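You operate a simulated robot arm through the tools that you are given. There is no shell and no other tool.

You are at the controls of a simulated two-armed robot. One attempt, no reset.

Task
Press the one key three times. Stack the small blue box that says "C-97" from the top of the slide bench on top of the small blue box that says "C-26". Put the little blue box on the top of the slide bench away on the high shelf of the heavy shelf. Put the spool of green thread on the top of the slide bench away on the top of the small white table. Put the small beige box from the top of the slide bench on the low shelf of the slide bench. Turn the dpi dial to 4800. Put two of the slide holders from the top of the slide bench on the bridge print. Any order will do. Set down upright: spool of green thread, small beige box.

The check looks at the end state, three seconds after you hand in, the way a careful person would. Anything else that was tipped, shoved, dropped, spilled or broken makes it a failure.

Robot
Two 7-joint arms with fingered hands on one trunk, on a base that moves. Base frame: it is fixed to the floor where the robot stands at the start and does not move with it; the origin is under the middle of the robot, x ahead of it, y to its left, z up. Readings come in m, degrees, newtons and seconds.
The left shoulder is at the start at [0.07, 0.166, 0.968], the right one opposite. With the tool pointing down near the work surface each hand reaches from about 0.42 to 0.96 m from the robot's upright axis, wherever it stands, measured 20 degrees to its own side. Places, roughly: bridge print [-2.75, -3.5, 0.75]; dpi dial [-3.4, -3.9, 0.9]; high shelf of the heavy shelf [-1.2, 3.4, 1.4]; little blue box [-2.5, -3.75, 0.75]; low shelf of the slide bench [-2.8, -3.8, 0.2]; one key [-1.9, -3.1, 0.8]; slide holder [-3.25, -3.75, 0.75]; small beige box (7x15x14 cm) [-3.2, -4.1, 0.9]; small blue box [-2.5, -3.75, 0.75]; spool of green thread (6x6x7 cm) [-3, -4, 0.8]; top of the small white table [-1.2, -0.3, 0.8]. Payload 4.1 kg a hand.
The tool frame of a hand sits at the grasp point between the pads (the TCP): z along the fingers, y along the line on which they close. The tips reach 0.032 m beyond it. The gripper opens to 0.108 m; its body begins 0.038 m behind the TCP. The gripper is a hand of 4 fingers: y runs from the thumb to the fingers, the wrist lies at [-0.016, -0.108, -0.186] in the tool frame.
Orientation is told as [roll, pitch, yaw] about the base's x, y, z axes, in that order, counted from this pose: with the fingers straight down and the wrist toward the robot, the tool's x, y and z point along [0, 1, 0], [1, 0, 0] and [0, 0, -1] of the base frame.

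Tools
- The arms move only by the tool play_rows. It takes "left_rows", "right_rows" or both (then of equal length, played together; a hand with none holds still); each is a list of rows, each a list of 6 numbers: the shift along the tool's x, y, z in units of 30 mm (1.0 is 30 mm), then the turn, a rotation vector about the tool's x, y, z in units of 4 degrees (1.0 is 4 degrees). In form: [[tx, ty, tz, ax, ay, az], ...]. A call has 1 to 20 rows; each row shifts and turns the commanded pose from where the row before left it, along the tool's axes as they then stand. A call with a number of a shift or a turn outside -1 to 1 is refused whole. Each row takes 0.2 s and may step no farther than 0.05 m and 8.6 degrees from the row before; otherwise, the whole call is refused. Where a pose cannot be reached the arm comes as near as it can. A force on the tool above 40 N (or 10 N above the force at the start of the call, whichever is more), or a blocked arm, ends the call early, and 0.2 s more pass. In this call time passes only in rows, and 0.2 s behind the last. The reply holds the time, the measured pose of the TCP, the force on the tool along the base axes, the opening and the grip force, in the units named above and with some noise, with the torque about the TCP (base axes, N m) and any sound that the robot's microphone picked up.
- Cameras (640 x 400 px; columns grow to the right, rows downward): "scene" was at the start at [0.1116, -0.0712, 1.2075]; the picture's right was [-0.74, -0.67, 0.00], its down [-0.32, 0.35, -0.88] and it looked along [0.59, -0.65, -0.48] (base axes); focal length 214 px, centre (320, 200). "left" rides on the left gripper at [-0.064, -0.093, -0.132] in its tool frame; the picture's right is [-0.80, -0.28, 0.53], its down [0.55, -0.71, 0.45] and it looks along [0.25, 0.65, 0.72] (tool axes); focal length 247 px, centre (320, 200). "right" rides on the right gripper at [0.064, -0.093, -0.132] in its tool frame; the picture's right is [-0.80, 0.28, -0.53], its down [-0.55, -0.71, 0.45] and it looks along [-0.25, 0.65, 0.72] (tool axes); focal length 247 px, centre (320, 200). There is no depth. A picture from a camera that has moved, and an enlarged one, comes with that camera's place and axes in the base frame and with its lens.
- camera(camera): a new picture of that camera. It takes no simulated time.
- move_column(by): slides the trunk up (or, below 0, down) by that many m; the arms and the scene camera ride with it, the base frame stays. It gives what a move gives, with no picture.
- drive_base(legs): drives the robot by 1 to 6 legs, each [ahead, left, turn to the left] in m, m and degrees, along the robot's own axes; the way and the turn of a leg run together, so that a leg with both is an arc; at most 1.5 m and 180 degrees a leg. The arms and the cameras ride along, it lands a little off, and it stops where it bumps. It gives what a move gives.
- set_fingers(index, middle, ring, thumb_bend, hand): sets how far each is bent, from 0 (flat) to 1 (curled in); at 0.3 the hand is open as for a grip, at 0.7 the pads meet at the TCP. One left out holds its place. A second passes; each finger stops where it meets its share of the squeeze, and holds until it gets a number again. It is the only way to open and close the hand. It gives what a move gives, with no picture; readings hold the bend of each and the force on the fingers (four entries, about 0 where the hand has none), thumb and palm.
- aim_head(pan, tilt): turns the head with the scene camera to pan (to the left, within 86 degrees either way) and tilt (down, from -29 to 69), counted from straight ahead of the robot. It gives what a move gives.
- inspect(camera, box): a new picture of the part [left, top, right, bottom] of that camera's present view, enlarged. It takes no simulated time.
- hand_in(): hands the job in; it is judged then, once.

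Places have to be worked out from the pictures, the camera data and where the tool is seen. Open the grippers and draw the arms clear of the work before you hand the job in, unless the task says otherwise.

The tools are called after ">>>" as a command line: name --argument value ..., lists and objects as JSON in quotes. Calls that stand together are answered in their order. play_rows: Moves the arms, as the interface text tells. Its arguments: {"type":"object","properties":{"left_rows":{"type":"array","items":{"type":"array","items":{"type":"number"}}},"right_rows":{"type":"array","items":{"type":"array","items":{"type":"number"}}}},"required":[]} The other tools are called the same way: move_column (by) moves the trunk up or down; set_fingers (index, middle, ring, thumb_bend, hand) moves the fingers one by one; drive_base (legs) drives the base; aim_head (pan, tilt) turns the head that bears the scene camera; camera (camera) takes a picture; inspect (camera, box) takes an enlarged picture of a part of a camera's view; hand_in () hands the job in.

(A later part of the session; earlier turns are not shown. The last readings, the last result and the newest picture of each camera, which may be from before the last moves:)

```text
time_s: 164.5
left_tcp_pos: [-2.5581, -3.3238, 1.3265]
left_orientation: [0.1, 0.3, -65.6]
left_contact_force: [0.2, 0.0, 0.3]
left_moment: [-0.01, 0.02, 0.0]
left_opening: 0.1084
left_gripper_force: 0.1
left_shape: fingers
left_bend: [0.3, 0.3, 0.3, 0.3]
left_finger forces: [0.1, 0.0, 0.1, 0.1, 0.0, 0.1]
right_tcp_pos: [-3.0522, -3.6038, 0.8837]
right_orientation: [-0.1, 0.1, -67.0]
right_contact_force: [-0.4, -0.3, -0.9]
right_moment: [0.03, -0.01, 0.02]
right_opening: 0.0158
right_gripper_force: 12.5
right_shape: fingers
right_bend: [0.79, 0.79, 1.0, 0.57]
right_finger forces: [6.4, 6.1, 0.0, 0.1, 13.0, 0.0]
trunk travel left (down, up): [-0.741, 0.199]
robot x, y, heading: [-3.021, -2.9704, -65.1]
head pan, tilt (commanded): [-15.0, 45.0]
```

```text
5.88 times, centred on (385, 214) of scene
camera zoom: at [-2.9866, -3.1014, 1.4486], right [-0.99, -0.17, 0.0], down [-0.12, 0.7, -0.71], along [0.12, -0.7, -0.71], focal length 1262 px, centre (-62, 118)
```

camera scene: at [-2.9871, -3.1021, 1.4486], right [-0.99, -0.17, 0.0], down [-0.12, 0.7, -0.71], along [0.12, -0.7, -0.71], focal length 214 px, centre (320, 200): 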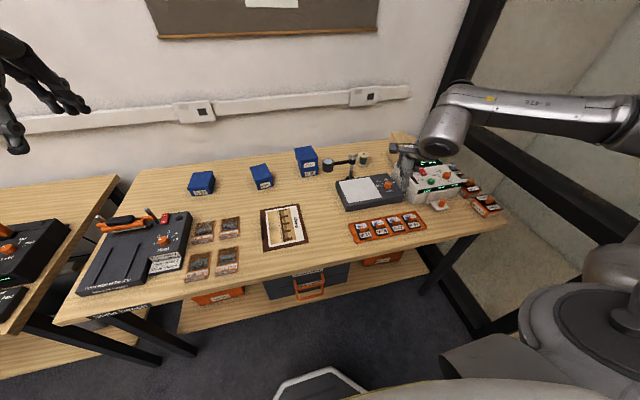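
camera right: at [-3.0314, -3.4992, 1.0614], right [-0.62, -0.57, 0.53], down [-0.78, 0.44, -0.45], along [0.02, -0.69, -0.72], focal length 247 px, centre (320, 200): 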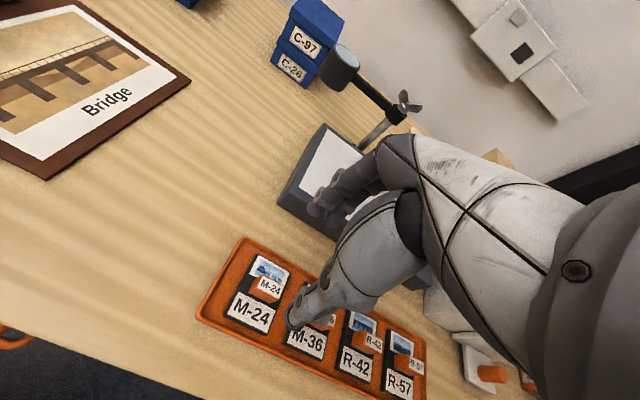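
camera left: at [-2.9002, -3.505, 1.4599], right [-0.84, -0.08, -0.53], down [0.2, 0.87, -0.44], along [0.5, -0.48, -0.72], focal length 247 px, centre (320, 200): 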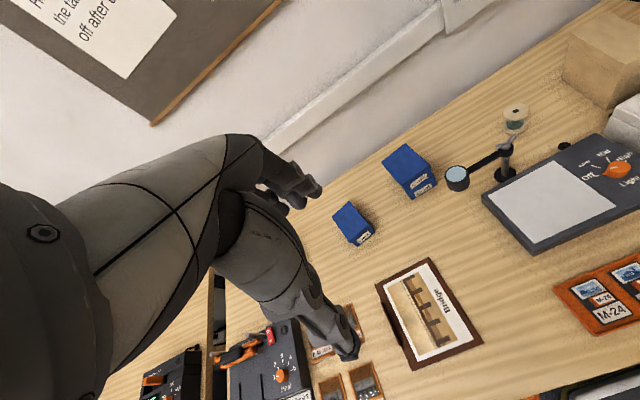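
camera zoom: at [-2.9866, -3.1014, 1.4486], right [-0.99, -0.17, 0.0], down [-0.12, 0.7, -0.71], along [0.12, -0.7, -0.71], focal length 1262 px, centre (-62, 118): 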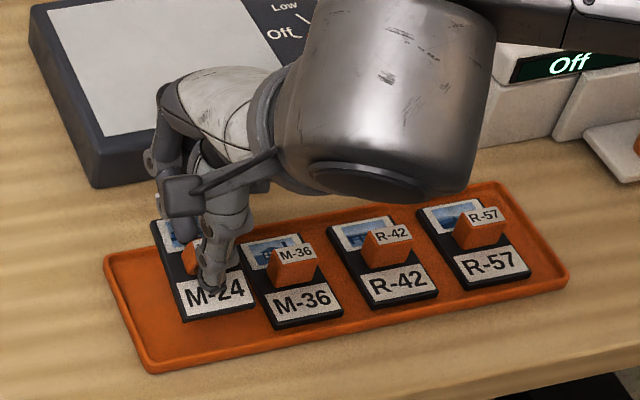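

M-24 is held. I lift 6 cm more and carry it left over the bridge print.

>>> play_rows --right_rows '[[0, 0, -1, 0, 0, 0], [0, 0, -1, 0, 0, 0], [0.957, 0.314, 0, 0, 0, 0], [0.957, 0.314, 0, 0, 0, 0], [0.957, 0.314, 0, 0, 0, 0], [0.957, 0.314, 0, 0, 0, 0], [0.957, 0.314, 0, 0, 0, 0], [0.957, 0.314, 0, 0, 0, 0], [0.957, 0.314, 0, 0, 0, 0], [0.957, 0.314, 0, 0, 0, 0], [0.957, 0.314, 0, 0, 0, 0], [0.957, 0.314, 0, 0, 0, 0], [0.957, 0.314, 0, 0, 0, 0]]'

>>> camera --camera "right"

>>> aim_head --pan 0 --tilt 50

>>> camera --camera "scene"

```text
time_s: 167.3
left_tcp_pos: [-2.5564, -3.3229, 1.3248]
left_orientation: [-0.1, 0.4, -65.6]
left_contact_force: [0.8, -0.1, -0.7]
left_moment: [0.05, 0.03, -0.02]
left_opening: 0.1085
left_gripper_force: 0.2
left_shape: fingers
left_bend: [0.3, 0.3, 0.3, 0.3]
left_finger forces: [0.0, 0.0, 0.1, 0.1, 0.0, 0.1]
right_tcp_pos: [-2.7192, -3.575, 0.9427]
right_orientation: [-0.1, 0.2, -67.0]
right_contact_force: [-0.3, 0.5, 0.0]
right_moment: [-0.01, 0.05, -0.03]
right_opening: 0.0159
right_gripper_force: 12.2
right_shape: fingers
right_bend: [0.79, 0.79, 1.0, 0.57]
right_finger forces: [6.2, 6.1, 0.0, 0.0, 13.0, 0.0]
trunk travel left (down, up): [-0.741, 0.199]
robot x, y, heading: [-3.0214, -2.9756, -64.9]
head pan, tilt (commanded): [-15.0, 45.0]
```

```text
taken
camera right: at [-2.6953, -3.4661, 1.0742], right [-0.62, -0.57, 0.53], down [-0.78, 0.44, -0.44], along [0.02, -0.69, -0.72], focal length 247 px, centre (320, 200)
```

right: 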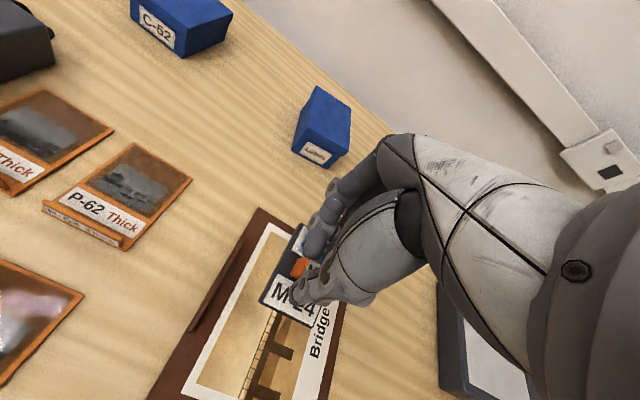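

```text
time_s: 168.0
left_tcp_pos: [-2.5577, -3.3238, 1.3261]
left_orientation: [-0.1, 0.4, -65.6]
left_contact_force: [0.7, 0.3, 0.1]
left_moment: [0.01, -0.02, 0.02]
left_opening: 0.1084
left_gripper_force: 0.1
left_shape: fingers
left_bend: [0.3, 0.3, 0.3, 0.3]
left_finger forces: [0.0, 0.0, 0.1, 0.0, 0.1, 0.1]
right_tcp_pos: [-2.7193, -3.5754, 0.9418]
right_orientation: [0.0, 0.1, -66.9]
right_contact_force: [0.1, -1.2, -0.1]
right_moment: [0.01, 0.0, -0.03]
right_opening: 0.0162
right_gripper_force: 12.2
right_shape: fingers
right_bend: [0.79, 0.79, 1.0, 0.57]
right_finger forces: [6.2, 6.3, 0.0, 0.0, 13.0, 0.0]
trunk travel left (down, up): [-0.741, 0.199]
robot x, y, heading: [-3.0201, -2.9723, -65.0]
head pan, tilt (commanded): [0.0, 50.0]
```

```text
taken
camera scene: at [-2.9686, -3.0917, 1.4417], right [-0.91, -0.42, 0.0], down [-0.32, 0.7, -0.64], along [0.27, -0.58, -0.77], focal length 214 px, centre (320, 200)
```

scene: 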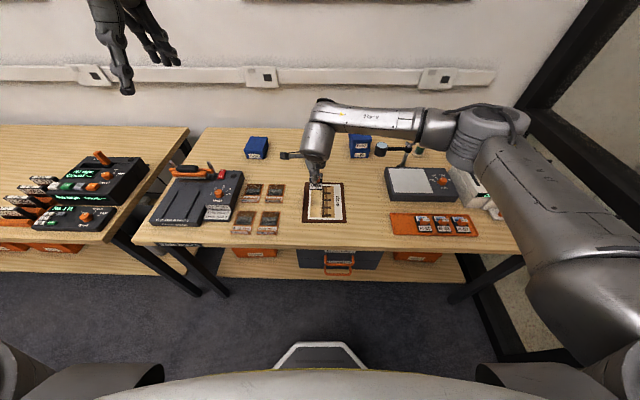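

The geometry puts M-24 over the left half of the print with ~2 cm margin. I lower 7.8 cm, then check.

>>> play_rows --right_rows '[[0, 0, 0.9, 0, 0, 0], [0, 0, 0.9, 0, 0, 0], [0, 0, 0.8, 0, 0, 0]]'

>>> inspect --camera "right" --box '[130, 160, 400, 400]'

>>> inspect --camera "scene" --box '[280, 150, 370, 235]'

```text
time_s: 168.8
left_tcp_pos: [-2.557, -3.3249, 1.3267]
left_orientation: [0.0, 0.4, -65.6]
left_contact_force: [0.5, -0.3, 0.2]
left_moment: [-0.03, 0.01, -0.01]
left_opening: 0.1084
left_gripper_force: 0.0
left_shape: fingers
left_bend: [0.3, 0.3, 0.3, 0.3]
left_finger forces: [0.0, 0.1, 0.1, 0.0, 0.0, 0.0]
right_tcp_pos: [-2.7207, -3.576, 0.864]
right_orientation: [0.1, 0.3, -67.0]
right_contact_force: [-0.1, 0.3, 0.1]
right_moment: [-0.01, 0.02, 0.0]
right_opening: 0.0159
right_gripper_force: 12.3
right_shape: fingers
right_bend: [0.79, 0.79, 1.0, 0.57]
right_finger forces: [6.2, 6.3, 0.1, 0.0, 13.0, 0.0]
trunk travel left (down, up): [-0.741, 0.199]
robot x, y, heading: [-3.0199, -2.9711, -65.0]
head pan, tilt (commanded): [0.0, 50.0]
```

```text
1.67 times, centred on (265, 280) of right
camera zoom: at [-2.6977, -3.4665, 0.9957], right [-0.62, -0.57, 0.53], down [-0.78, 0.44, -0.45], along [0.02, -0.69, -0.72], focal length 412 px, centre (412, 67)
```

zoom: 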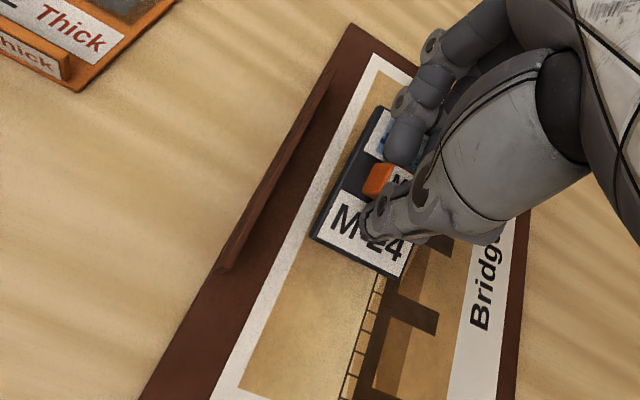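

```text
4.71 times, centred on (325, 192) of scene
camera zoom: at [-2.9677, -3.0918, 1.4417], right [-0.91, -0.42, 0.0], down [-0.32, 0.7, -0.64], along [0.27, -0.58, -0.77], focal length 1009 px, centre (296, 235)
```

zoom: 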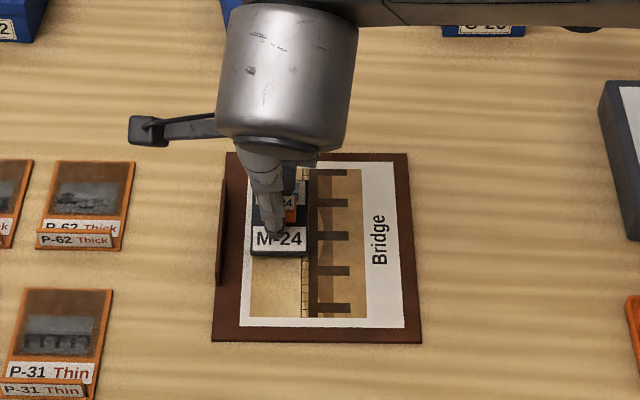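

M-24 is over the print's left half. I lower the last millimetres until contact.

>>> play_rows --right_rows '[[0, 0, 0.1, 0, 0, 0], [0, 0, 0.1, 0, 0, 0], [0, 0, 0.05, 0, 0, 0]]'

```text
time_s: 169.6
left_tcp_pos: [-2.5581, -3.3238, 1.327]
left_orientation: [0.0, 0.3, -65.6]
left_contact_force: [0.2, 0.4, 0.6]
left_moment: [0.02, 0.0, 0.02]
left_opening: 0.1085
left_gripper_force: 0.0
left_shape: fingers
left_bend: [0.3, 0.3, 0.3, 0.3]
left_finger forces: [0.1, 0.0, 0.0, 0.0, 0.1, 0.0]
right_tcp_pos: [-2.7224, -3.575, 0.857]
right_orientation: [0.1, 0.1, -67.0]
right_contact_force: [-0.7, -0.3, 0.0]
right_moment: [0.02, 0.0, -0.05]
right_opening: 0.0158
right_gripper_force: 12.6
right_shape: fingers
right_bend: [0.79, 0.79, 1.0, 0.57]
right_finger forces: [6.2, 6.4, 0.0, 0.0, 13.0, 0.0]
trunk travel left (down, up): [-0.741, 0.199]
robot x, y, heading: [-3.0214, -2.9749, -65.3]
head pan, tilt (commanded): [0.0, 50.0]
```

>>> play_rows --right_rows '[[0, 0, 0.07, 0, 0, 0], [0, 0, 0.07, 0, 0, 0]]'

>>> inspect --camera "right" --box '[200, 160, 400, 340]'

```text
time_s: 170.2
left_tcp_pos: [-2.5579, -3.323, 1.3266]
left_orientation: [0.0, 0.3, -65.6]
left_contact_force: [-0.1, 0.4, 0.7]
left_moment: [0.0, -0.01, -0.01]
left_opening: 0.1083
left_gripper_force: 0.0
left_shape: fingers
left_bend: [0.3, 0.3, 0.3, 0.3]
left_finger forces: [0.0, 0.0, 0.1, 0.0, 0.0, 0.1]
right_tcp_pos: [-2.7205, -3.5743, 0.8537]
right_orientation: [0.0, 0.1, -67.1]
right_contact_force: [1.2, -1.6, 3.8]
right_moment: [0.1, 0.04, -0.01]
right_opening: 0.0159
right_gripper_force: 13.0
right_shape: fingers
right_bend: [0.79, 0.79, 1.0, 0.57]
right_finger forces: [5.9, 7.7, 0.0, 0.1, 12.1, 0.0]
trunk travel left (down, up): [-0.741, 0.199]
robot x, y, heading: [-3.018, -2.9728, -65.0]
head pan, tilt (commanded): [0.0, 50.0]
```

```text
2.22 times, centred on (300, 250) of right
camera zoom: at [-2.6981, -3.4654, 0.9855], right [-0.62, -0.57, 0.53], down [-0.78, 0.43, -0.45], along [0.02, -0.69, -0.72], focal length 549 px, centre (364, 89)
```

zoom: 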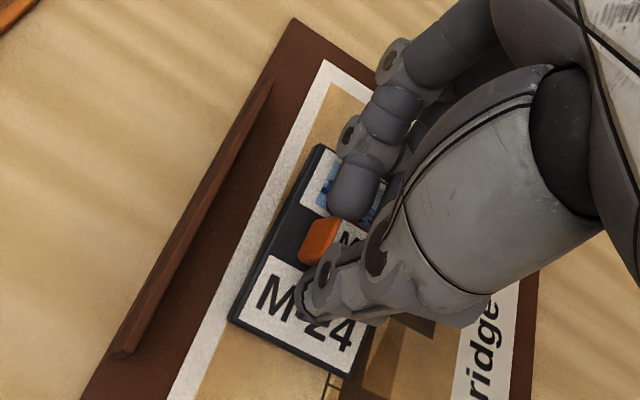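

Contact felt (3.8 N). I open just enough to release, then lift away.

>>> set_fingers --hand "right" --index 0.66 --middle 0.66 --thumb_bend 0.5

>>> play_rows --right_rows '[[0, 0, -0.3, 0, 0, 0], [0, 0, -0.6, 0, 0, 0], [0, 0, -1, 0, 0, 0], [0, 0, -1, 0, 0, 0]]'

>>> inspect --camera "right" --box '[130, 160, 400, 400]'

>>> inspect --camera "scene" --box '[280, 150, 370, 235]'

```text
time_s: 171.2
left_tcp_pos: [-2.5578, -3.3238, 1.3264]
left_orientation: [0.0, 0.3, -65.6]
left_contact_force: [0.5, 0.3, -0.2]
left_moment: [-0.02, 0.0, 0.03]
left_opening: 0.1083
left_gripper_force: 0.0
left_shape: fingers
left_bend: [0.3, 0.3, 0.3, 0.3]
left_finger forces: [0.1, 0.0, 0.1, 0.1, 0.0, 0.0]
right_tcp_pos: [-2.7216, -3.5742, 0.8535]
right_orientation: [0.0, 0.2, -67.0]
right_contact_force: [0.8, 0.1, 0.3]
right_moment: [0.03, 0.02, -0.01]
right_opening: 0.0339
right_gripper_force: 0.1
right_shape: fingers
right_bend: [0.66, 0.66, 1.0, 0.5]
right_finger forces: [0.1, 0.0, 0.0, 0.0, 0.1, 0.1]
trunk travel left (down, up): [-0.741, 0.199]
robot x, y, heading: [-3.0241, -2.9729, -65.1]
head pan, tilt (commanded): [0.0, 50.0]
```

```text
time_s: 172.2
left_tcp_pos: [-2.5576, -3.3229, 1.3281]
left_orientation: [0.0, 0.4, -65.6]
left_contact_force: [0.9, 0.1, -0.5]
left_moment: [-0.03, -0.02, -0.01]
left_opening: 0.1085
left_gripper_force: 0.1
left_shape: fingers
left_bend: [0.3, 0.3, 0.3, 0.3]
left_finger forces: [0.0, 0.0, 0.0, 0.1, 0.1, 0.0]
right_tcp_pos: [-2.723, -3.5746, 0.9396]
right_orientation: [-0.1, 0.1, -66.9]
right_contact_force: [0.4, 0.4, -0.3]
right_moment: [0.02, -0.02, -0.03]
right_opening: 0.0339
right_gripper_force: 0.1
right_shape: fingers
right_bend: [0.66, 0.66, 1.0, 0.5]
right_finger forces: [0.0, 0.1, 0.0, 0.0, 0.1, 0.0]
trunk travel left (down, up): [-0.741, 0.199]
robot x, y, heading: [-3.0235, -2.9744, -64.9]
head pan, tilt (commanded): [0.0, 50.0]
```

```text
1.67 times, centred on (265, 280) of right
camera zoom: at [-2.6994, -3.4658, 1.0705], right [-0.62, -0.57, 0.53], down [-0.78, 0.43, -0.45], along [0.02, -0.69, -0.72], focal length 412 px, centre (412, 67)
```

zoom: 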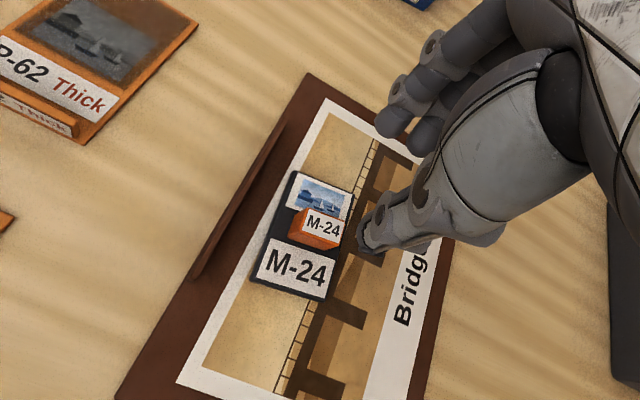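

```text
4.71 times, centred on (325, 192) of scene
camera zoom: at [-2.9684, -3.0908, 1.4417], right [-0.91, -0.42, 0.0], down [-0.32, 0.69, -0.64], along [0.27, -0.58, -0.77], focal length 1009 px, centre (296, 235)
```

zoom: 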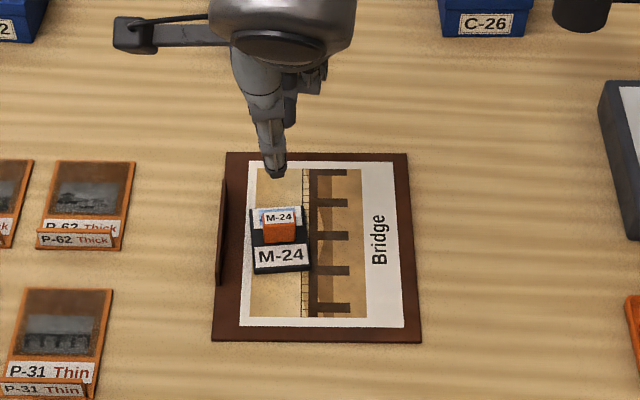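

M-24 is on the print. I go back for M-36 with the fingers reopened, staying at safe height.

>>> set_fingers --hand "right" --index 0.45 --middle 0.45 --thumb_bend 0.42

>>> play_rows --right_rows '[[-0.977, -0.258, 0, 0, 0, 0], [-0.977, -0.258, 0, 0, 0, 0], [-0.977, -0.258, 0, 0, 0, 0], [-0.977, -0.258, 0, 0, 0, 0], [-0.977, -0.258, 0, 0, 0, 0], [-0.977, -0.258, 0, 0, 0, 0], [-0.977, -0.258, 0, 0, 0, 0], [-0.977, -0.258, 0, 0, 0, 0], [-0.977, -0.258, 0, 0, 0, 0], [-0.977, -0.258, 0, 0, 0, 0], [-0.977, -0.258, 0, 0, 0, 0], [-0.977, -0.258, 0, 0, 0, 0], [-0.977, -0.258, 0, 0, 0, 0], [0, 0, 0.6, 0, 0, 0], [0, 0, 0.6, 0, 0, 0]]'

>>> inspect --camera "right" --box '[180, 180, 420, 400]'

>>> inspect --camera "scene" --box '[380, 170, 490, 250]'

```text
time_s: 173.2
left_tcp_pos: [-2.558, -3.3246, 1.326]
left_orientation: [0.0, 0.2, -65.6]
left_contact_force: [-0.3, -0.4, -0.3]
left_moment: [0.01, -0.03, -0.02]
left_opening: 0.1083
left_gripper_force: 0.0
left_shape: fingers
left_bend: [0.3, 0.3, 0.3, 0.3]
left_finger forces: [0.0, 0.1, 0.1, 0.0, 0.0, 0.1]
right_tcp_pos: [-2.7215, -3.5751, 0.938]
right_orientation: [0.0, 0.3, -66.9]
right_contact_force: [0.8, 1.0, 0.3]
right_moment: [-0.02, 0.01, 0.01]
right_opening: 0.0728
right_gripper_force: 0.1
right_shape: fingers
right_bend: [0.45, 0.45, 1.0, 0.42]
right_finger forces: [0.0, 0.0, 0.0, 0.1, 0.0, 0.1]
trunk travel left (down, up): [-0.741, 0.199]
robot x, y, heading: [-3.0204, -2.9705, -64.9]
head pan, tilt (commanded): [0.0, 50.0]
```

```text
time_s: 176.4
left_tcp_pos: [-2.558, -3.3259, 1.326]
left_orientation: [-0.1, 0.4, -65.7]
left_contact_force: [-0.3, -1.1, 0.3]
left_moment: [-0.01, 0.04, 0.0]
left_opening: 0.1087
left_gripper_force: 0.1
left_shape: fingers
left_bend: [0.3, 0.3, 0.3, 0.3]
left_finger forces: [0.0, 0.1, 0.0, 0.1, 0.0, 0.0]
right_tcp_pos: [-3.1121, -3.6323, 0.9046]
right_orientation: [0.0, 0.2, -66.9]
right_contact_force: [-0.3, 0.6, -0.1]
right_moment: [0.04, 0.0, 0.03]
right_opening: 0.0728
right_gripper_force: 0.0
right_shape: fingers
right_bend: [0.45, 0.45, 1.0, 0.42]
right_finger forces: [0.1, 0.0, 0.0, 0.1, 0.1, 0.0]
trunk travel left (down, up): [-0.741, 0.199]
robot x, y, heading: [-3.0267, -2.9675, -65.2]
head pan, tilt (commanded): [0.0, 50.0]
```

```text
1.82 times, centred on (300, 290) of right
camera zoom: at [-3.089, -3.5229, 1.0364], right [-0.62, -0.57, 0.53], down [-0.78, 0.44, -0.45], along [0.02, -0.69, -0.72], focal length 449 px, centre (356, 36)
```

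zoom: 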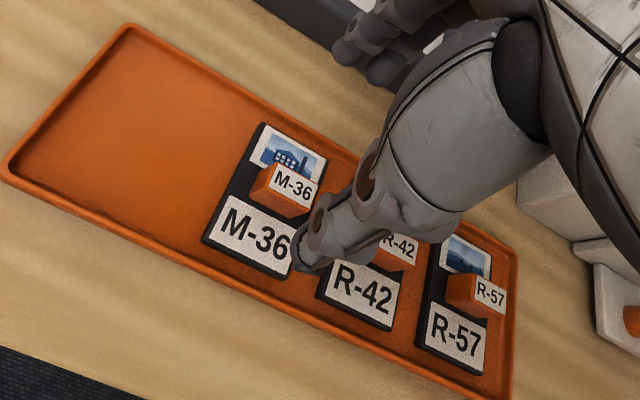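

```text
5.00 times, centred on (435, 210) of scene
camera zoom: at [-2.9685, -3.092, 1.4417], right [-0.91, -0.42, 0.0], down [-0.32, 0.7, -0.64], along [0.27, -0.58, -0.77], focal length 1072 px, centre (-255, 150)
```

zoom: 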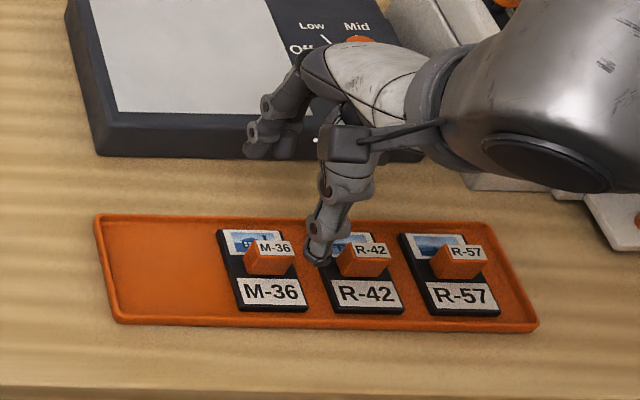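

M-36's handle needs a tiny shift (+x 3 mm, −y 5 mm). I correct, descend to 0.854 and close.

>>> play_rows --right_rows '[[0.1, -0.17, 0.3, 0, 0, 0], [0, 0, 0.7, 0, 0, 0], [0, 0, 0.68, 0, 0, 0]]'

>>> inspect --camera "right" --box '[220, 180, 400, 380]'

>>> set_fingers --hand "right" --index 0.66 --middle 0.66 --thumb_bend 0.56

>>> inspect --camera "right" --box '[220, 180, 400, 380]'

```text
time_s: 177.2
left_tcp_pos: [-2.5572, -3.3247, 1.326]
left_orientation: [0.0, 0.5, -65.6]
left_contact_force: [0.8, 0.3, 0.2]
left_moment: [0.01, 0.03, 0.02]
left_opening: 0.1085
left_gripper_force: 0.2
left_shape: fingers
left_bend: [0.3, 0.3, 0.3, 0.3]
left_finger forces: [0.1, 0.0, 0.1, 0.0, 0.1, 0.1]
right_tcp_pos: [-3.1105, -3.6262, 0.8544]
right_orientation: [0.0, 0.1, -66.8]
right_contact_force: [0.4, 0.0, -0.4]
right_moment: [0.0, -0.03, -0.01]
right_opening: 0.0726
right_gripper_force: 0.1
right_shape: fingers
right_bend: [0.45, 0.45, 1.0, 0.42]
right_finger forces: [0.0, 0.0, 0.0, 0.1, 0.0, 0.0]
trunk travel left (down, up): [-0.741, 0.199]
robot x, y, heading: [-3.0231, -2.9769, -65.2]
head pan, tilt (commanded): [0.0, 50.0]
```

```text
2.00 times, centred on (310, 280) of right
camera zoom: at [-3.0882, -3.5163, 0.9871], right [-0.62, -0.57, 0.53], down [-0.78, 0.44, -0.45], along [0.02, -0.69, -0.72], focal length 494 px, centre (340, 40)
```

zoom: 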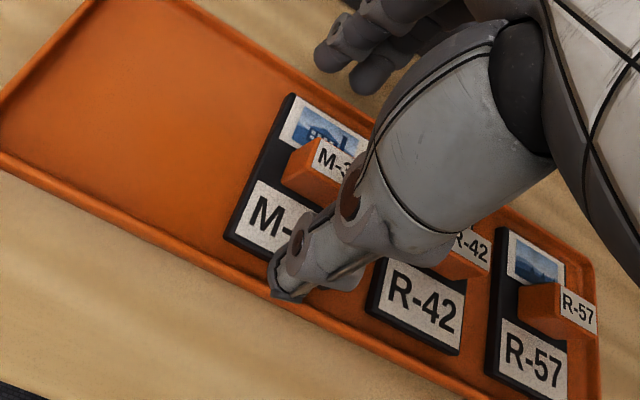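

```text
time_s: 178.2
left_tcp_pos: [-2.5578, -3.3244, 1.3272]
left_orientation: [0.0, 0.4, -65.7]
left_contact_force: [-0.1, -0.1, 0.0]
left_moment: [0.02, 0.01, -0.01]
left_opening: 0.1083
left_gripper_force: 0.1
left_shape: fingers
left_bend: [0.3, 0.3, 0.3, 0.3]
left_finger forces: [0.0, 0.0, 0.0, 0.0, 0.0, 0.0]
right_tcp_pos: [-3.111, -3.6244, 0.856]
right_orientation: [-0.1, 0.2, -66.9]
right_contact_force: [-0.1, -0.5, 0.1]
right_moment: [0.0, -0.01, -0.01]
right_opening: 0.027
right_gripper_force: 0.0
right_shape: fingers
right_bend: [0.66, 0.66, 1.0, 0.56]
right_finger forces: [0.0, 0.0, 0.1, 0.1, 0.0, 0.0]
trunk travel left (down, up): [-0.741, 0.199]
robot x, y, heading: [-3.0222, -2.9687, -65.2]
head pan, tilt (commanded): [0.0, 50.0]
```

```text
2.00 times, centred on (310, 280) of right
camera zoom: at [-3.0882, -3.5161, 0.9872], right [-0.62, -0.57, 0.53], down [-0.78, 0.44, -0.45], along [0.02, -0.69, -0.72], focal length 494 px, centre (340, 40)
```

zoom: 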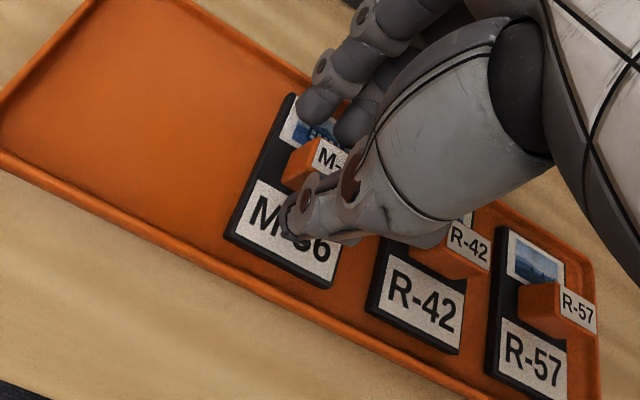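

The fingers frame the M-36 handle just like before, with no unwanted contact. I close to grip and lift.

>>> set_fingers --hand "right" --index 0.8 --middle 0.8 --thumb_bend 0.66

>>> play_rows --right_rows '[[0, 0, -0.5, 0, 0, 0], [0, 0, -0.5, 0, 0, 0]]'

>>> inspect --camera "right" --box '[220, 180, 400, 380]'

>>> inspect --camera "scene" --box '[380, 170, 490, 250]'

```text
time_s: 179.2
left_tcp_pos: [-2.5575, -3.3247, 1.326]
left_orientation: [0.0, 0.3, -65.6]
left_contact_force: [0.0, -0.2, -0.4]
left_moment: [-0.02, 0.0, -0.04]
left_opening: 0.1086
left_gripper_force: 0.0
left_shape: fingers
left_bend: [0.3, 0.3, 0.3, 0.3]
left_finger forces: [0.1, 0.1, 0.0, 0.0, 0.0, 0.0]
right_tcp_pos: [-3.1102, -3.6257, 0.8555]
right_orientation: [0.1, 0.1, -66.9]
right_contact_force: [3.3, -3.6, 5.1]
right_moment: [0.07, 0.02, 0.03]
right_opening: 0.0125
right_gripper_force: 14.4
right_shape: fingers
right_bend: [0.79, 0.79, 1.0, 0.59]
right_finger forces: [8.3, 11.2, 0.0, 0.0, 9.4, 0.0]
trunk travel left (down, up): [-0.741, 0.199]
robot x, y, heading: [-3.0203, -2.9703, -65.1]
head pan, tilt (commanded): [0.0, 50.0]
```

```text
time_s: 179.8
left_tcp_pos: [-2.557, -3.3236, 1.3273]
left_orientation: [0.1, 0.4, -65.6]
left_contact_force: [-0.5, 0.1, -0.5]
left_moment: [-0.03, -0.01, 0.0]
left_opening: 0.1085
left_gripper_force: 0.1
left_shape: fingers
left_bend: [0.3, 0.3, 0.3, 0.3]
left_finger forces: [0.0, 0.0, 0.0, 0.0, 0.1, 0.0]
right_tcp_pos: [-3.1106, -3.6255, 0.8862]
right_orientation: [-0.2, 0.2, -67.1]
right_contact_force: [0.2, 0.1, -0.1]
right_moment: [0.03, 0.0, 0.01]
right_opening: 0.0131
right_gripper_force: 13.4
right_shape: fingers
right_bend: [0.8, 0.8, 1.0, 0.57]
right_finger forces: [5.0, 10.5, 0.1, 0.0, 11.2, 0.1]
trunk travel left (down, up): [-0.741, 0.199]
robot x, y, heading: [-3.0198, -2.9716, -64.9]
head pan, tilt (commanded): [0.0, 50.0]
```

```text
2.00 times, centred on (310, 280) of right
camera zoom: at [-3.0882, -3.5166, 1.0175], right [-0.62, -0.57, 0.53], down [-0.78, 0.44, -0.44], along [0.02, -0.69, -0.72], focal length 494 px, centre (340, 40)
```

zoom: 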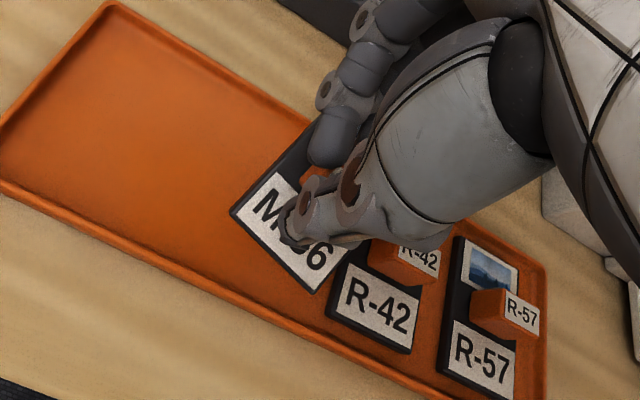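

```text
5.00 times, centred on (435, 210) of scene
camera zoom: at [-2.968, -3.091, 1.4417], right [-0.91, -0.42, 0.0], down [-0.32, 0.69, -0.64], along [0.27, -0.58, -0.77], focal length 1072 px, centre (-255, 150)
```

zoom: 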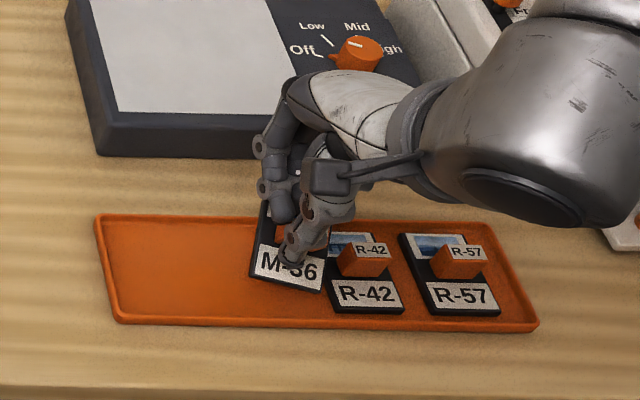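

M-36 is held, slightly yawed in the grip but secure. I raise 6 cm and carry it to the right half of the print.

>>> play_rows --right_rows '[[0, 0, -1, 0, 0, 0], [0, 0, -1, 0, 0, 0], [0.938, 0.331, 0, 0, 0, 0], [0.938, 0.331, 0, 0, 0, 0], [0.938, 0.331, 0, 0, 0, 0], [0.938, 0.331, 0, 0, 0, 0], [0.938, 0.331, 0, 0, 0, 0], [0.938, 0.331, 0, 0, 0, 0], [0.938, 0.331, 0, 0, 0, 0], [0.938, 0.331, 0, 0, 0, 0], [0.938, 0.331, 0, 0, 0, 0], [0.938, 0.331, 0, 0, 0, 0], [0.938, 0.331, 0, 0, 0, 0]]'

>>> inspect --camera "right" --box '[130, 160, 400, 400]'

>>> inspect --camera "scene" --box '[280, 140, 380, 235]'

```text
time_s: 182.6
left_tcp_pos: [-2.5556, -3.3242, 1.3268]
left_orientation: [-0.1, 0.5, -65.6]
left_contact_force: [0.9, 0.0, -0.3]
left_moment: [-0.02, 0.04, -0.02]
left_opening: 0.1087
left_gripper_force: 0.1
left_shape: fingers
left_bend: [0.3, 0.3, 0.3, 0.3]
left_finger forces: [0.0, 0.1, 0.0, 0.0, 0.1, 0.1]
right_tcp_pos: [-2.7835, -3.6052, 0.9444]
right_orientation: [-0.1, 0.2, -67.0]
right_contact_force: [0.3, -0.9, -0.3]
right_moment: [0.03, -0.01, 0.01]
right_opening: 0.0133
right_gripper_force: 13.2
right_shape: fingers
right_bend: [0.8, 0.8, 1.0, 0.57]
right_finger forces: [4.3, 11.3, 0.1, 0.0, 11.1, 0.1]
trunk travel left (down, up): [-0.741, 0.199]
robot x, y, heading: [-3.0207, -2.9736, -64.9]
head pan, tilt (commanded): [0.0, 50.0]
```

```text
1.67 times, centred on (265, 280) of right
camera zoom: at [-2.7594, -3.4956, 1.0767], right [-0.62, -0.57, 0.53], down [-0.78, 0.44, -0.44], along [0.02, -0.69, -0.72], focal length 412 px, centre (412, 67)
```

zoom: 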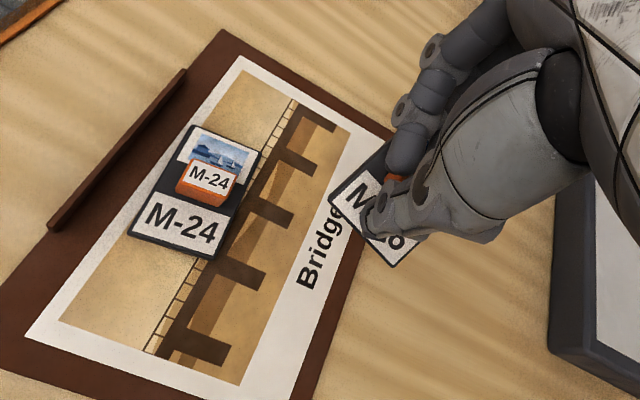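

```text
4.21 times, centred on (330, 188) of scene
camera zoom: at [-2.9663, -3.0912, 1.4416], right [-0.91, -0.42, 0.0], down [-0.32, 0.69, -0.64], along [0.27, -0.58, -0.77], focal length 903 px, centre (278, 253)
```

zoom: 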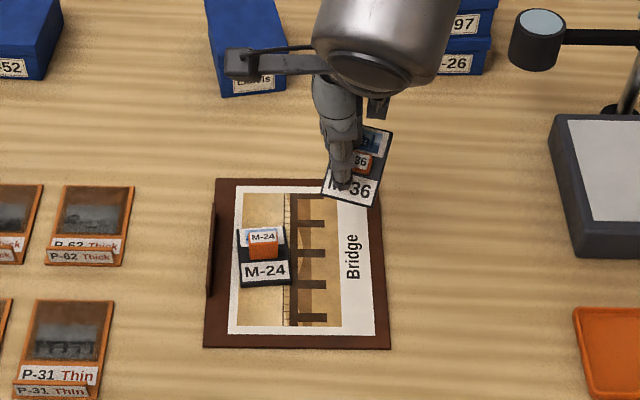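

The plate is flat but yawed ~12° and ~1 cm too far right. I shift left, un-yaw by 10°, and lower 7.5 cm.

>>> play_rows --right_rows '[[0.15, 0, 0, 0, 0, -0.83], [0.15, 0, 0, 0, 0, -0.83], [0.15, 0, 0, 0, 0, -0.83], [0, 0, 0.85, 0, 0, 0], [0, 0, 0.85, 0, 0, 0], [0, 0, 0.8, 0, 0, 0]]'

>>> inspect --camera "right" --box '[130, 160, 400, 400]'

>>> inspect --camera "scene" --box '[280, 140, 380, 235]'

```text
time_s: 184.0
left_tcp_pos: [-2.5583, -3.3248, 1.3268]
left_orientation: [-0.1, 0.5, -65.6]
left_contact_force: [-0.3, -0.4, -1.0]
left_moment: [0.0, 0.0, 0.0]
left_opening: 0.1083
left_gripper_force: 0.2
left_shape: fingers
left_bend: [0.3, 0.3, 0.3, 0.3]
left_finger forces: [0.1, 0.0, 0.0, 0.0, 0.1, 0.1]
right_tcp_pos: [-2.7712, -3.5982, 0.8679]
right_orientation: [0.0, 0.3, -57.0]
right_contact_force: [0.0, 0.5, 0.1]
right_moment: [0.01, -0.03, -0.02]
right_opening: 0.013
right_gripper_force: 12.7
right_shape: fingers
right_bend: [0.8, 0.8, 1.0, 0.57]
right_finger forces: [3.7, 11.2, 0.1, 0.0, 11.0, 0.0]
trunk travel left (down, up): [-0.741, 0.199]
robot x, y, heading: [-3.0239, -2.9716, -65.2]
head pan, tilt (commanded): [0.0, 50.0]
```

```text
1.67 times, centred on (265, 280) of right
camera zoom: at [-2.7674, -3.4874, 0.9996], right [-0.51, -0.67, 0.53], down [-0.85, 0.29, -0.45], along [0.14, -0.68, -0.72], focal length 412 px, centre (412, 67)
```

zoom: 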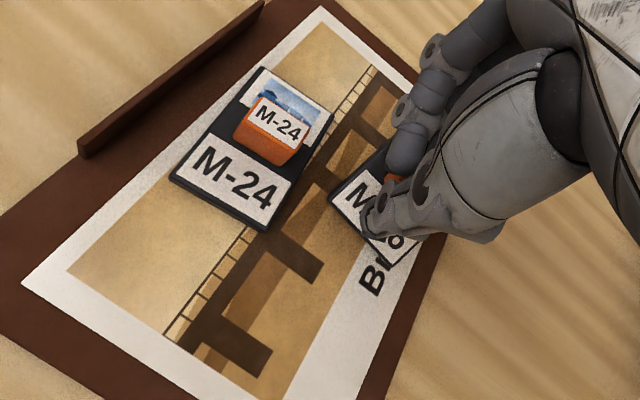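

```text
4.21 times, centred on (330, 188) of scene
camera zoom: at [-2.9681, -3.0918, 1.4417], right [-0.91, -0.42, 0.0], down [-0.32, 0.7, -0.64], along [0.27, -0.58, -0.77], focal length 903 px, centre (278, 253)
```

zoom: 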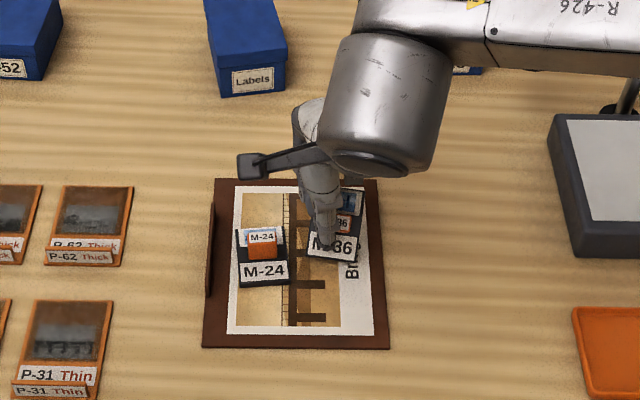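

M-36 is over the right half of the print with margin on all sides. I lower until contact.

>>> play_rows --right_rows '[[0, 0, 0.2, 0, 0, 0], [0, 0, 0.1, 0, 0, 0], [0, 0, 0.1, 0, 0, 0]]'

```text
time_s: 184.8
left_tcp_pos: [-2.5582, -3.3221, 1.3271]
left_orientation: [0.0, 0.1, -65.6]
left_contact_force: [-0.4, 0.3, 0.1]
left_moment: [0.01, 0.0, 0.01]
left_opening: 0.1087
left_gripper_force: 0.0
left_shape: fingers
left_bend: [0.3, 0.3, 0.3, 0.3]
left_finger forces: [0.1, 0.0, 0.1, 0.0, 0.1, 0.0]
right_tcp_pos: [-2.7712, -3.5987, 0.8603]
right_orientation: [0.0, -0.2, -57.0]
right_contact_force: [2.5, -4.8, 21.0]
right_moment: [0.23, 0.24, 0.01]
right_opening: 0.0139
right_gripper_force: 20.7
right_shape: fingers
right_bend: [0.8, 0.81, 1.0, 0.57]
right_finger forces: [7.6, 22.4, 0.1, 0.0, 10.9, 0.0]
trunk travel left (down, up): [-0.741, 0.199]
robot x, y, heading: [-3.0216, -2.9717, -65.0]
head pan, tilt (commanded): [0.0, 50.0]
```

Contact at 21 N – a bit firm. I ease up 3 mm and open the fingers.

>>> play_rows --right_rows '[[0, 0, -0.12, 0, 0, 0]]'

>>> set_fingers --hand "right" --index 0.66 --middle 0.66 --thumb_bend 0.5

>>> play_rows --right_rows '[[0, 0, -0.3, 0, 0, 0], [0, 0, -0.6, 0, 0, 0], [0, 0, -1, 0, 0, 0], [0, 0, -1, 0, 0, 0]]'

>>> inspect --camera "right" --box '[130, 160, 400, 400]'

>>> inspect --camera "scene" --box '[280, 140, 380, 235]'

```text
time_s: 185.2
left_tcp_pos: [-2.5579, -3.3232, 1.3273]
left_orientation: [0.0, 0.4, -65.6]
left_contact_force: [-1.1, 0.7, 1.0]
left_moment: [-0.02, 0.0, 0.02]
left_opening: 0.1086
left_gripper_force: 0.0
left_shape: fingers
left_bend: [0.3, 0.3, 0.3, 0.3]
left_finger forces: [0.1, 0.1, 0.0, 0.1, 0.1, 0.1]
right_tcp_pos: [-2.7707, -3.5996, 0.8611]
right_orientation: [-0.1, 0.1, -56.9]
right_contact_force: [3.5, -4.1, 14.5]
right_moment: [0.16, 0.16, -0.01]
right_opening: 0.0136
right_gripper_force: 17.8
right_shape: fingers
right_bend: [0.8, 0.81, 1.0, 0.57]
right_finger forces: [6.1, 19.7, 0.1, 0.0, 10.3, 0.1]
trunk travel left (down, up): [-0.741, 0.199]
robot x, y, heading: [-3.0197, -2.9693, -65.0]
head pan, tilt (commanded): [0.0, 50.0]
```

```text
time_s: 186.2
left_tcp_pos: [-2.5561, -3.3258, 1.3266]
left_orientation: [0.1, 0.4, -65.6]
left_contact_force: [-1.1, 0.0, -1.0]
left_moment: [0.02, 0.01, -0.02]
left_opening: 0.1084
left_gripper_force: 0.0
left_shape: fingers
left_bend: [0.3, 0.3, 0.3, 0.3]
left_finger forces: [0.0, 0.0, 0.0, 0.0, 0.0, 0.1]
right_tcp_pos: [-2.7704, -3.5999, 0.8595]
right_orientation: [0.0, 0.2, -57.0]
right_contact_force: [-0.3, 0.2, 0.3]
right_moment: [-0.01, 0.02, 0.0]
right_opening: 0.0345
right_gripper_force: 0.0
right_shape: fingers
right_bend: [0.66, 0.66, 1.0, 0.5]
right_finger forces: [0.0, 0.0, 0.0, 0.1, 0.0, 0.1]
trunk travel left (down, up): [-0.741, 0.199]
robot x, y, heading: [-3.0221, -2.9701, -65.2]
head pan, tilt (commanded): [0.0, 50.0]
```

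```text
time_s: 187.2
left_tcp_pos: [-2.5582, -3.3247, 1.3274]
left_orientation: [0.1, 0.3, -65.6]
left_contact_force: [-0.6, 0.8, -1.2]
left_moment: [-0.03, 0.04, -0.02]
left_opening: 0.1083
left_gripper_force: 0.1
left_shape: fingers
left_bend: [0.3, 0.3, 0.3, 0.3]
left_finger forces: [0.0, 0.0, 0.0, 0.0, 0.0, 0.0]
right_tcp_pos: [-2.7716, -3.5995, 0.9478]
right_orientation: [0.0, 0.2, -57.1]
right_contact_force: [0.1, 0.1, -0.3]
right_moment: [-0.01, -0.01, -0.02]
right_opening: 0.0343
right_gripper_force: 0.1
right_shape: fingers
right_bend: [0.66, 0.66, 1.0, 0.5]
right_finger forces: [0.0, 0.1, 0.0, 0.0, 0.0, 0.0]
trunk travel left (down, up): [-0.741, 0.199]
robot x, y, heading: [-3.0229, -2.9681, -64.9]
head pan, tilt (commanded): [0.0, 50.0]
```

```text
1.67 times, centred on (265, 280) of right
camera zoom: at [-2.7683, -3.4876, 1.079], right [-0.51, -0.67, 0.53], down [-0.85, 0.29, -0.45], along [0.14, -0.68, -0.72], focal length 412 px, centre (412, 67)
```

zoom: 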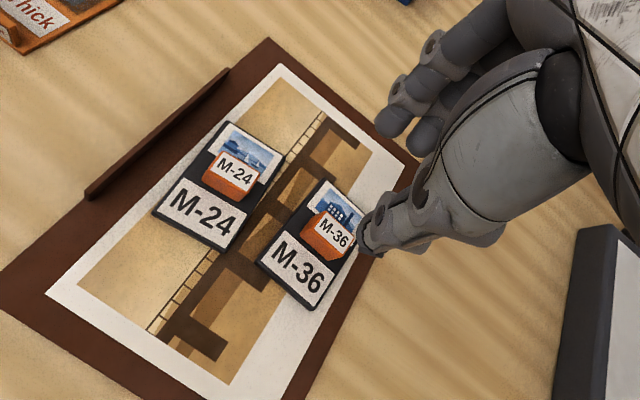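

```text
4.21 times, centred on (330, 188) of scene
camera zoom: at [-2.9684, -3.0908, 1.4417], right [-0.91, -0.42, 0.0], down [-0.32, 0.69, -0.64], along [0.27, -0.58, -0.77], focal length 903 px, centre (278, 253)
```

zoom: 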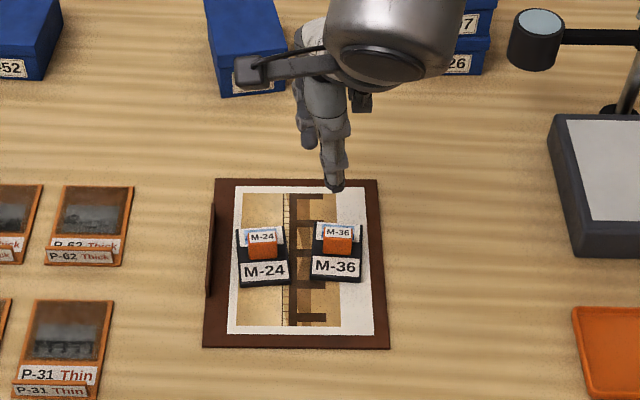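

Both holders lie flat on the bridge print. Next I need to see the low shelf: I back the robot off 0.5 m and lower the trunk for a view under the bench.

>>> drive_base --legs '[[-0.5, 0, 0]]'

>>> set_fingers --hand "right" --index 0.25 --middle 0.25 --ring 0.25 --thumb_bend 0.2

>>> move_column --by -0.5

>>> aim_head --pan 0 --tilt 25

>>> camera --camera "scene"

```text
time_s: 190.1
left_tcp_pos: [-2.7622, -2.8748, 1.3274]
left_orientation: [0.0, 0.4, -65.0]
left_contact_force: [-0.4, 0.0, 0.1]
left_moment: [-0.01, -0.01, 0.0]
left_opening: 0.1087
left_gripper_force: 0.1
left_shape: fingers
left_bend: [0.3, 0.3, 0.3, 0.3]
left_finger forces: [0.0, 0.0, 0.0, 0.0, 0.0, 0.0]
right_tcp_pos: [-2.9747, -3.1543, 0.9473]
right_orientation: [0.0, 0.2, -56.4]
right_contact_force: [0.0, -0.2, 0.5]
right_moment: [-0.01, -0.03, 0.01]
right_opening: 0.0345
right_gripper_force: 0.0
right_shape: fingers
right_bend: [0.66, 0.66, 1.0, 0.5]
right_finger forces: [0.1, 0.1, 0.0, 0.0, 0.0, 0.0]
trunk travel left (down, up): [-0.741, 0.199]
robot x, y, heading: [-3.2294, -2.5277, -64.5]
head pan, tilt (commanded): [0.0, 50.0]
```

```text
time_s: 191.1
left_tcp_pos: [-2.7629, -2.8758, 1.3252]
left_orientation: [0.0, 0.4, -65.0]
left_contact_force: [-0.7, 0.5, 0.4]
left_moment: [0.0, 0.0, 0.0]
left_opening: 0.1084
left_gripper_force: 0.1
left_shape: fingers
left_bend: [0.3, 0.3, 0.3, 0.3]
left_finger forces: [0.1, 0.0, 0.1, 0.0, 0.1, 0.0]
right_tcp_pos: [-2.9734, -3.1527, 0.9473]
right_orientation: [0.0, 0.2, -56.4]
right_contact_force: [0.2, -0.1, -0.5]
right_moment: [0.0, -0.02, 0.0]
right_opening: 0.1251
right_gripper_force: 0.0
right_shape: fingers
right_bend: [0.25, 0.25, 0.25, 0.2]
right_finger forces: [0.0, 0.0, 0.0, 0.0, 0.0, 0.0]
trunk travel left (down, up): [-0.741, 0.199]
robot x, y, heading: [-3.2325, -2.5248, -64.8]
head pan, tilt (commanded): [0.0, 50.0]
```

```text
refused: -0.5 is not a number from -0.4 to 0.4
```

```text
time_s: 192.0
left_tcp_pos: [-2.762, -2.8754, 1.3261]
left_orientation: [-0.1, 0.3, -65.0]
left_contact_force: [0.2, -0.2, 0.6]
left_moment: [-0.01, 0.0, 0.01]
left_opening: 0.1085
left_gripper_force: 0.1
left_shape: fingers
left_bend: [0.3, 0.3, 0.3, 0.3]
left_finger forces: [0.0, 0.0, 0.0, 0.1, 0.0, 0.0]
right_tcp_pos: [-2.9738, -3.1526, 0.9484]
right_orientation: [0.0, 0.1, -56.4]
right_contact_force: [-0.7, -0.1, 0.1]
right_moment: [0.01, 0.0, 0.02]
right_opening: 0.125
right_gripper_force: 0.0
right_shape: fingers
right_bend: [0.25, 0.25, 0.25, 0.2]
right_finger forces: [0.1, 0.0, 0.1, 0.1, 0.0, 0.0]
trunk travel left (down, up): [-0.741, 0.199]
robot x, y, heading: [-3.2295, -2.5273, -64.5]
head pan, tilt (commanded): [0.0, 25.0]
```

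```text
taken
camera scene: at [-3.1691, -2.6605, 1.4791], right [-0.9, -0.43, 0.0], down [-0.18, 0.38, -0.91], along [0.39, -0.82, -0.42], focal length 214 px, centre (320, 200)
```

scene: 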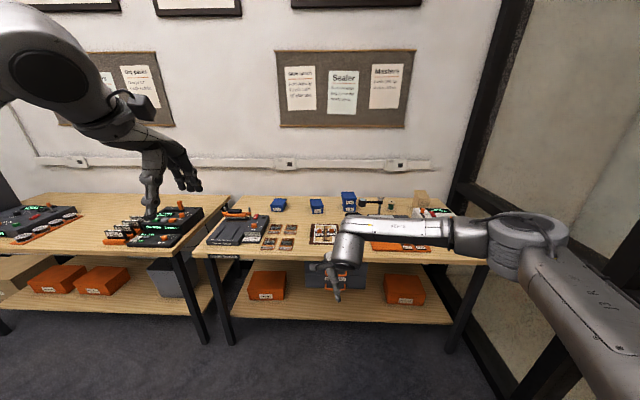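

The shelf with two orange boxes is visible. I lower the trunk 0.4 m for a straight view onto the shelf.

>>> move_column --by -0.4

>>> aim_head --pan 0 --tilt 20

>>> camera --camera "scene"

```text
time_s: 195.8
left_tcp_pos: [-2.762, -2.8761, 0.9255]
left_orientation: [-0.1, 0.4, -65.1]
left_contact_force: [0.2, 0.0, 0.3]
left_moment: [0.03, 0.04, -0.02]
left_opening: 0.1084
left_gripper_force: 0.0
left_shape: fingers
left_bend: [0.3, 0.3, 0.3, 0.3]
left_finger forces: [0.0, 0.0, 0.1, 0.0, 0.0, 0.0]
right_tcp_pos: [-2.9738, -3.1535, 0.5477]
right_orientation: [0.0, 0.2, -56.4]
right_contact_force: [-0.9, 0.3, -0.3]
right_moment: [-0.02, 0.01, -0.02]
right_opening: 0.1249
right_gripper_force: 0.1
right_shape: fingers
right_bend: [0.25, 0.25, 0.25, 0.2]
right_finger forces: [0.1, 0.1, 0.0, 0.0, 0.0, 0.0]
trunk travel left (down, up): [-0.341, 0.599]
robot x, y, heading: [-3.2297, -2.5279, -64.5]
head pan, tilt (commanded): [0.0, 25.0]
```

```text
time_s: 196.5
left_tcp_pos: [-2.7623, -2.8762, 0.9269]
left_orientation: [0.0, 0.4, -64.9]
left_contact_force: [-1.0, -0.3, 0.7]
left_moment: [0.02, -0.01, -0.01]
left_opening: 0.1082
left_gripper_force: 0.3
left_shape: fingers
left_bend: [0.3, 0.3, 0.3, 0.3]
left_finger forces: [0.1, 0.0, 0.0, 0.0, 0.0, 0.1]
right_tcp_pos: [-2.9737, -3.1529, 0.5467]
right_orientation: [0.0, 0.1, -56.4]
right_contact_force: [-0.7, -0.3, 0.6]
right_moment: [0.0, 0.01, 0.01]
right_opening: 0.125
right_gripper_force: 0.0
right_shape: fingers
right_bend: [0.25, 0.25, 0.25, 0.2]
right_finger forces: [0.0, 0.1, 0.0, 0.1, 0.0, 0.0]
trunk travel left (down, up): [-0.341, 0.599]
robot x, y, heading: [-3.2327, -2.5282, -64.2]
head pan, tilt (commanded): [0.0, 20.0]
```

```text
taken
camera scene: at [-3.1687, -2.6614, 1.0872], right [-0.9, -0.43, 0.0], down [-0.15, 0.31, -0.94], along [0.4, -0.85, -0.34], focal length 214 px, centre (320, 200)
```

scene: 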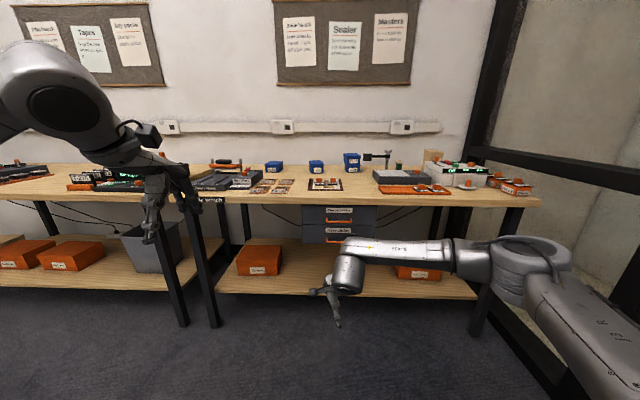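

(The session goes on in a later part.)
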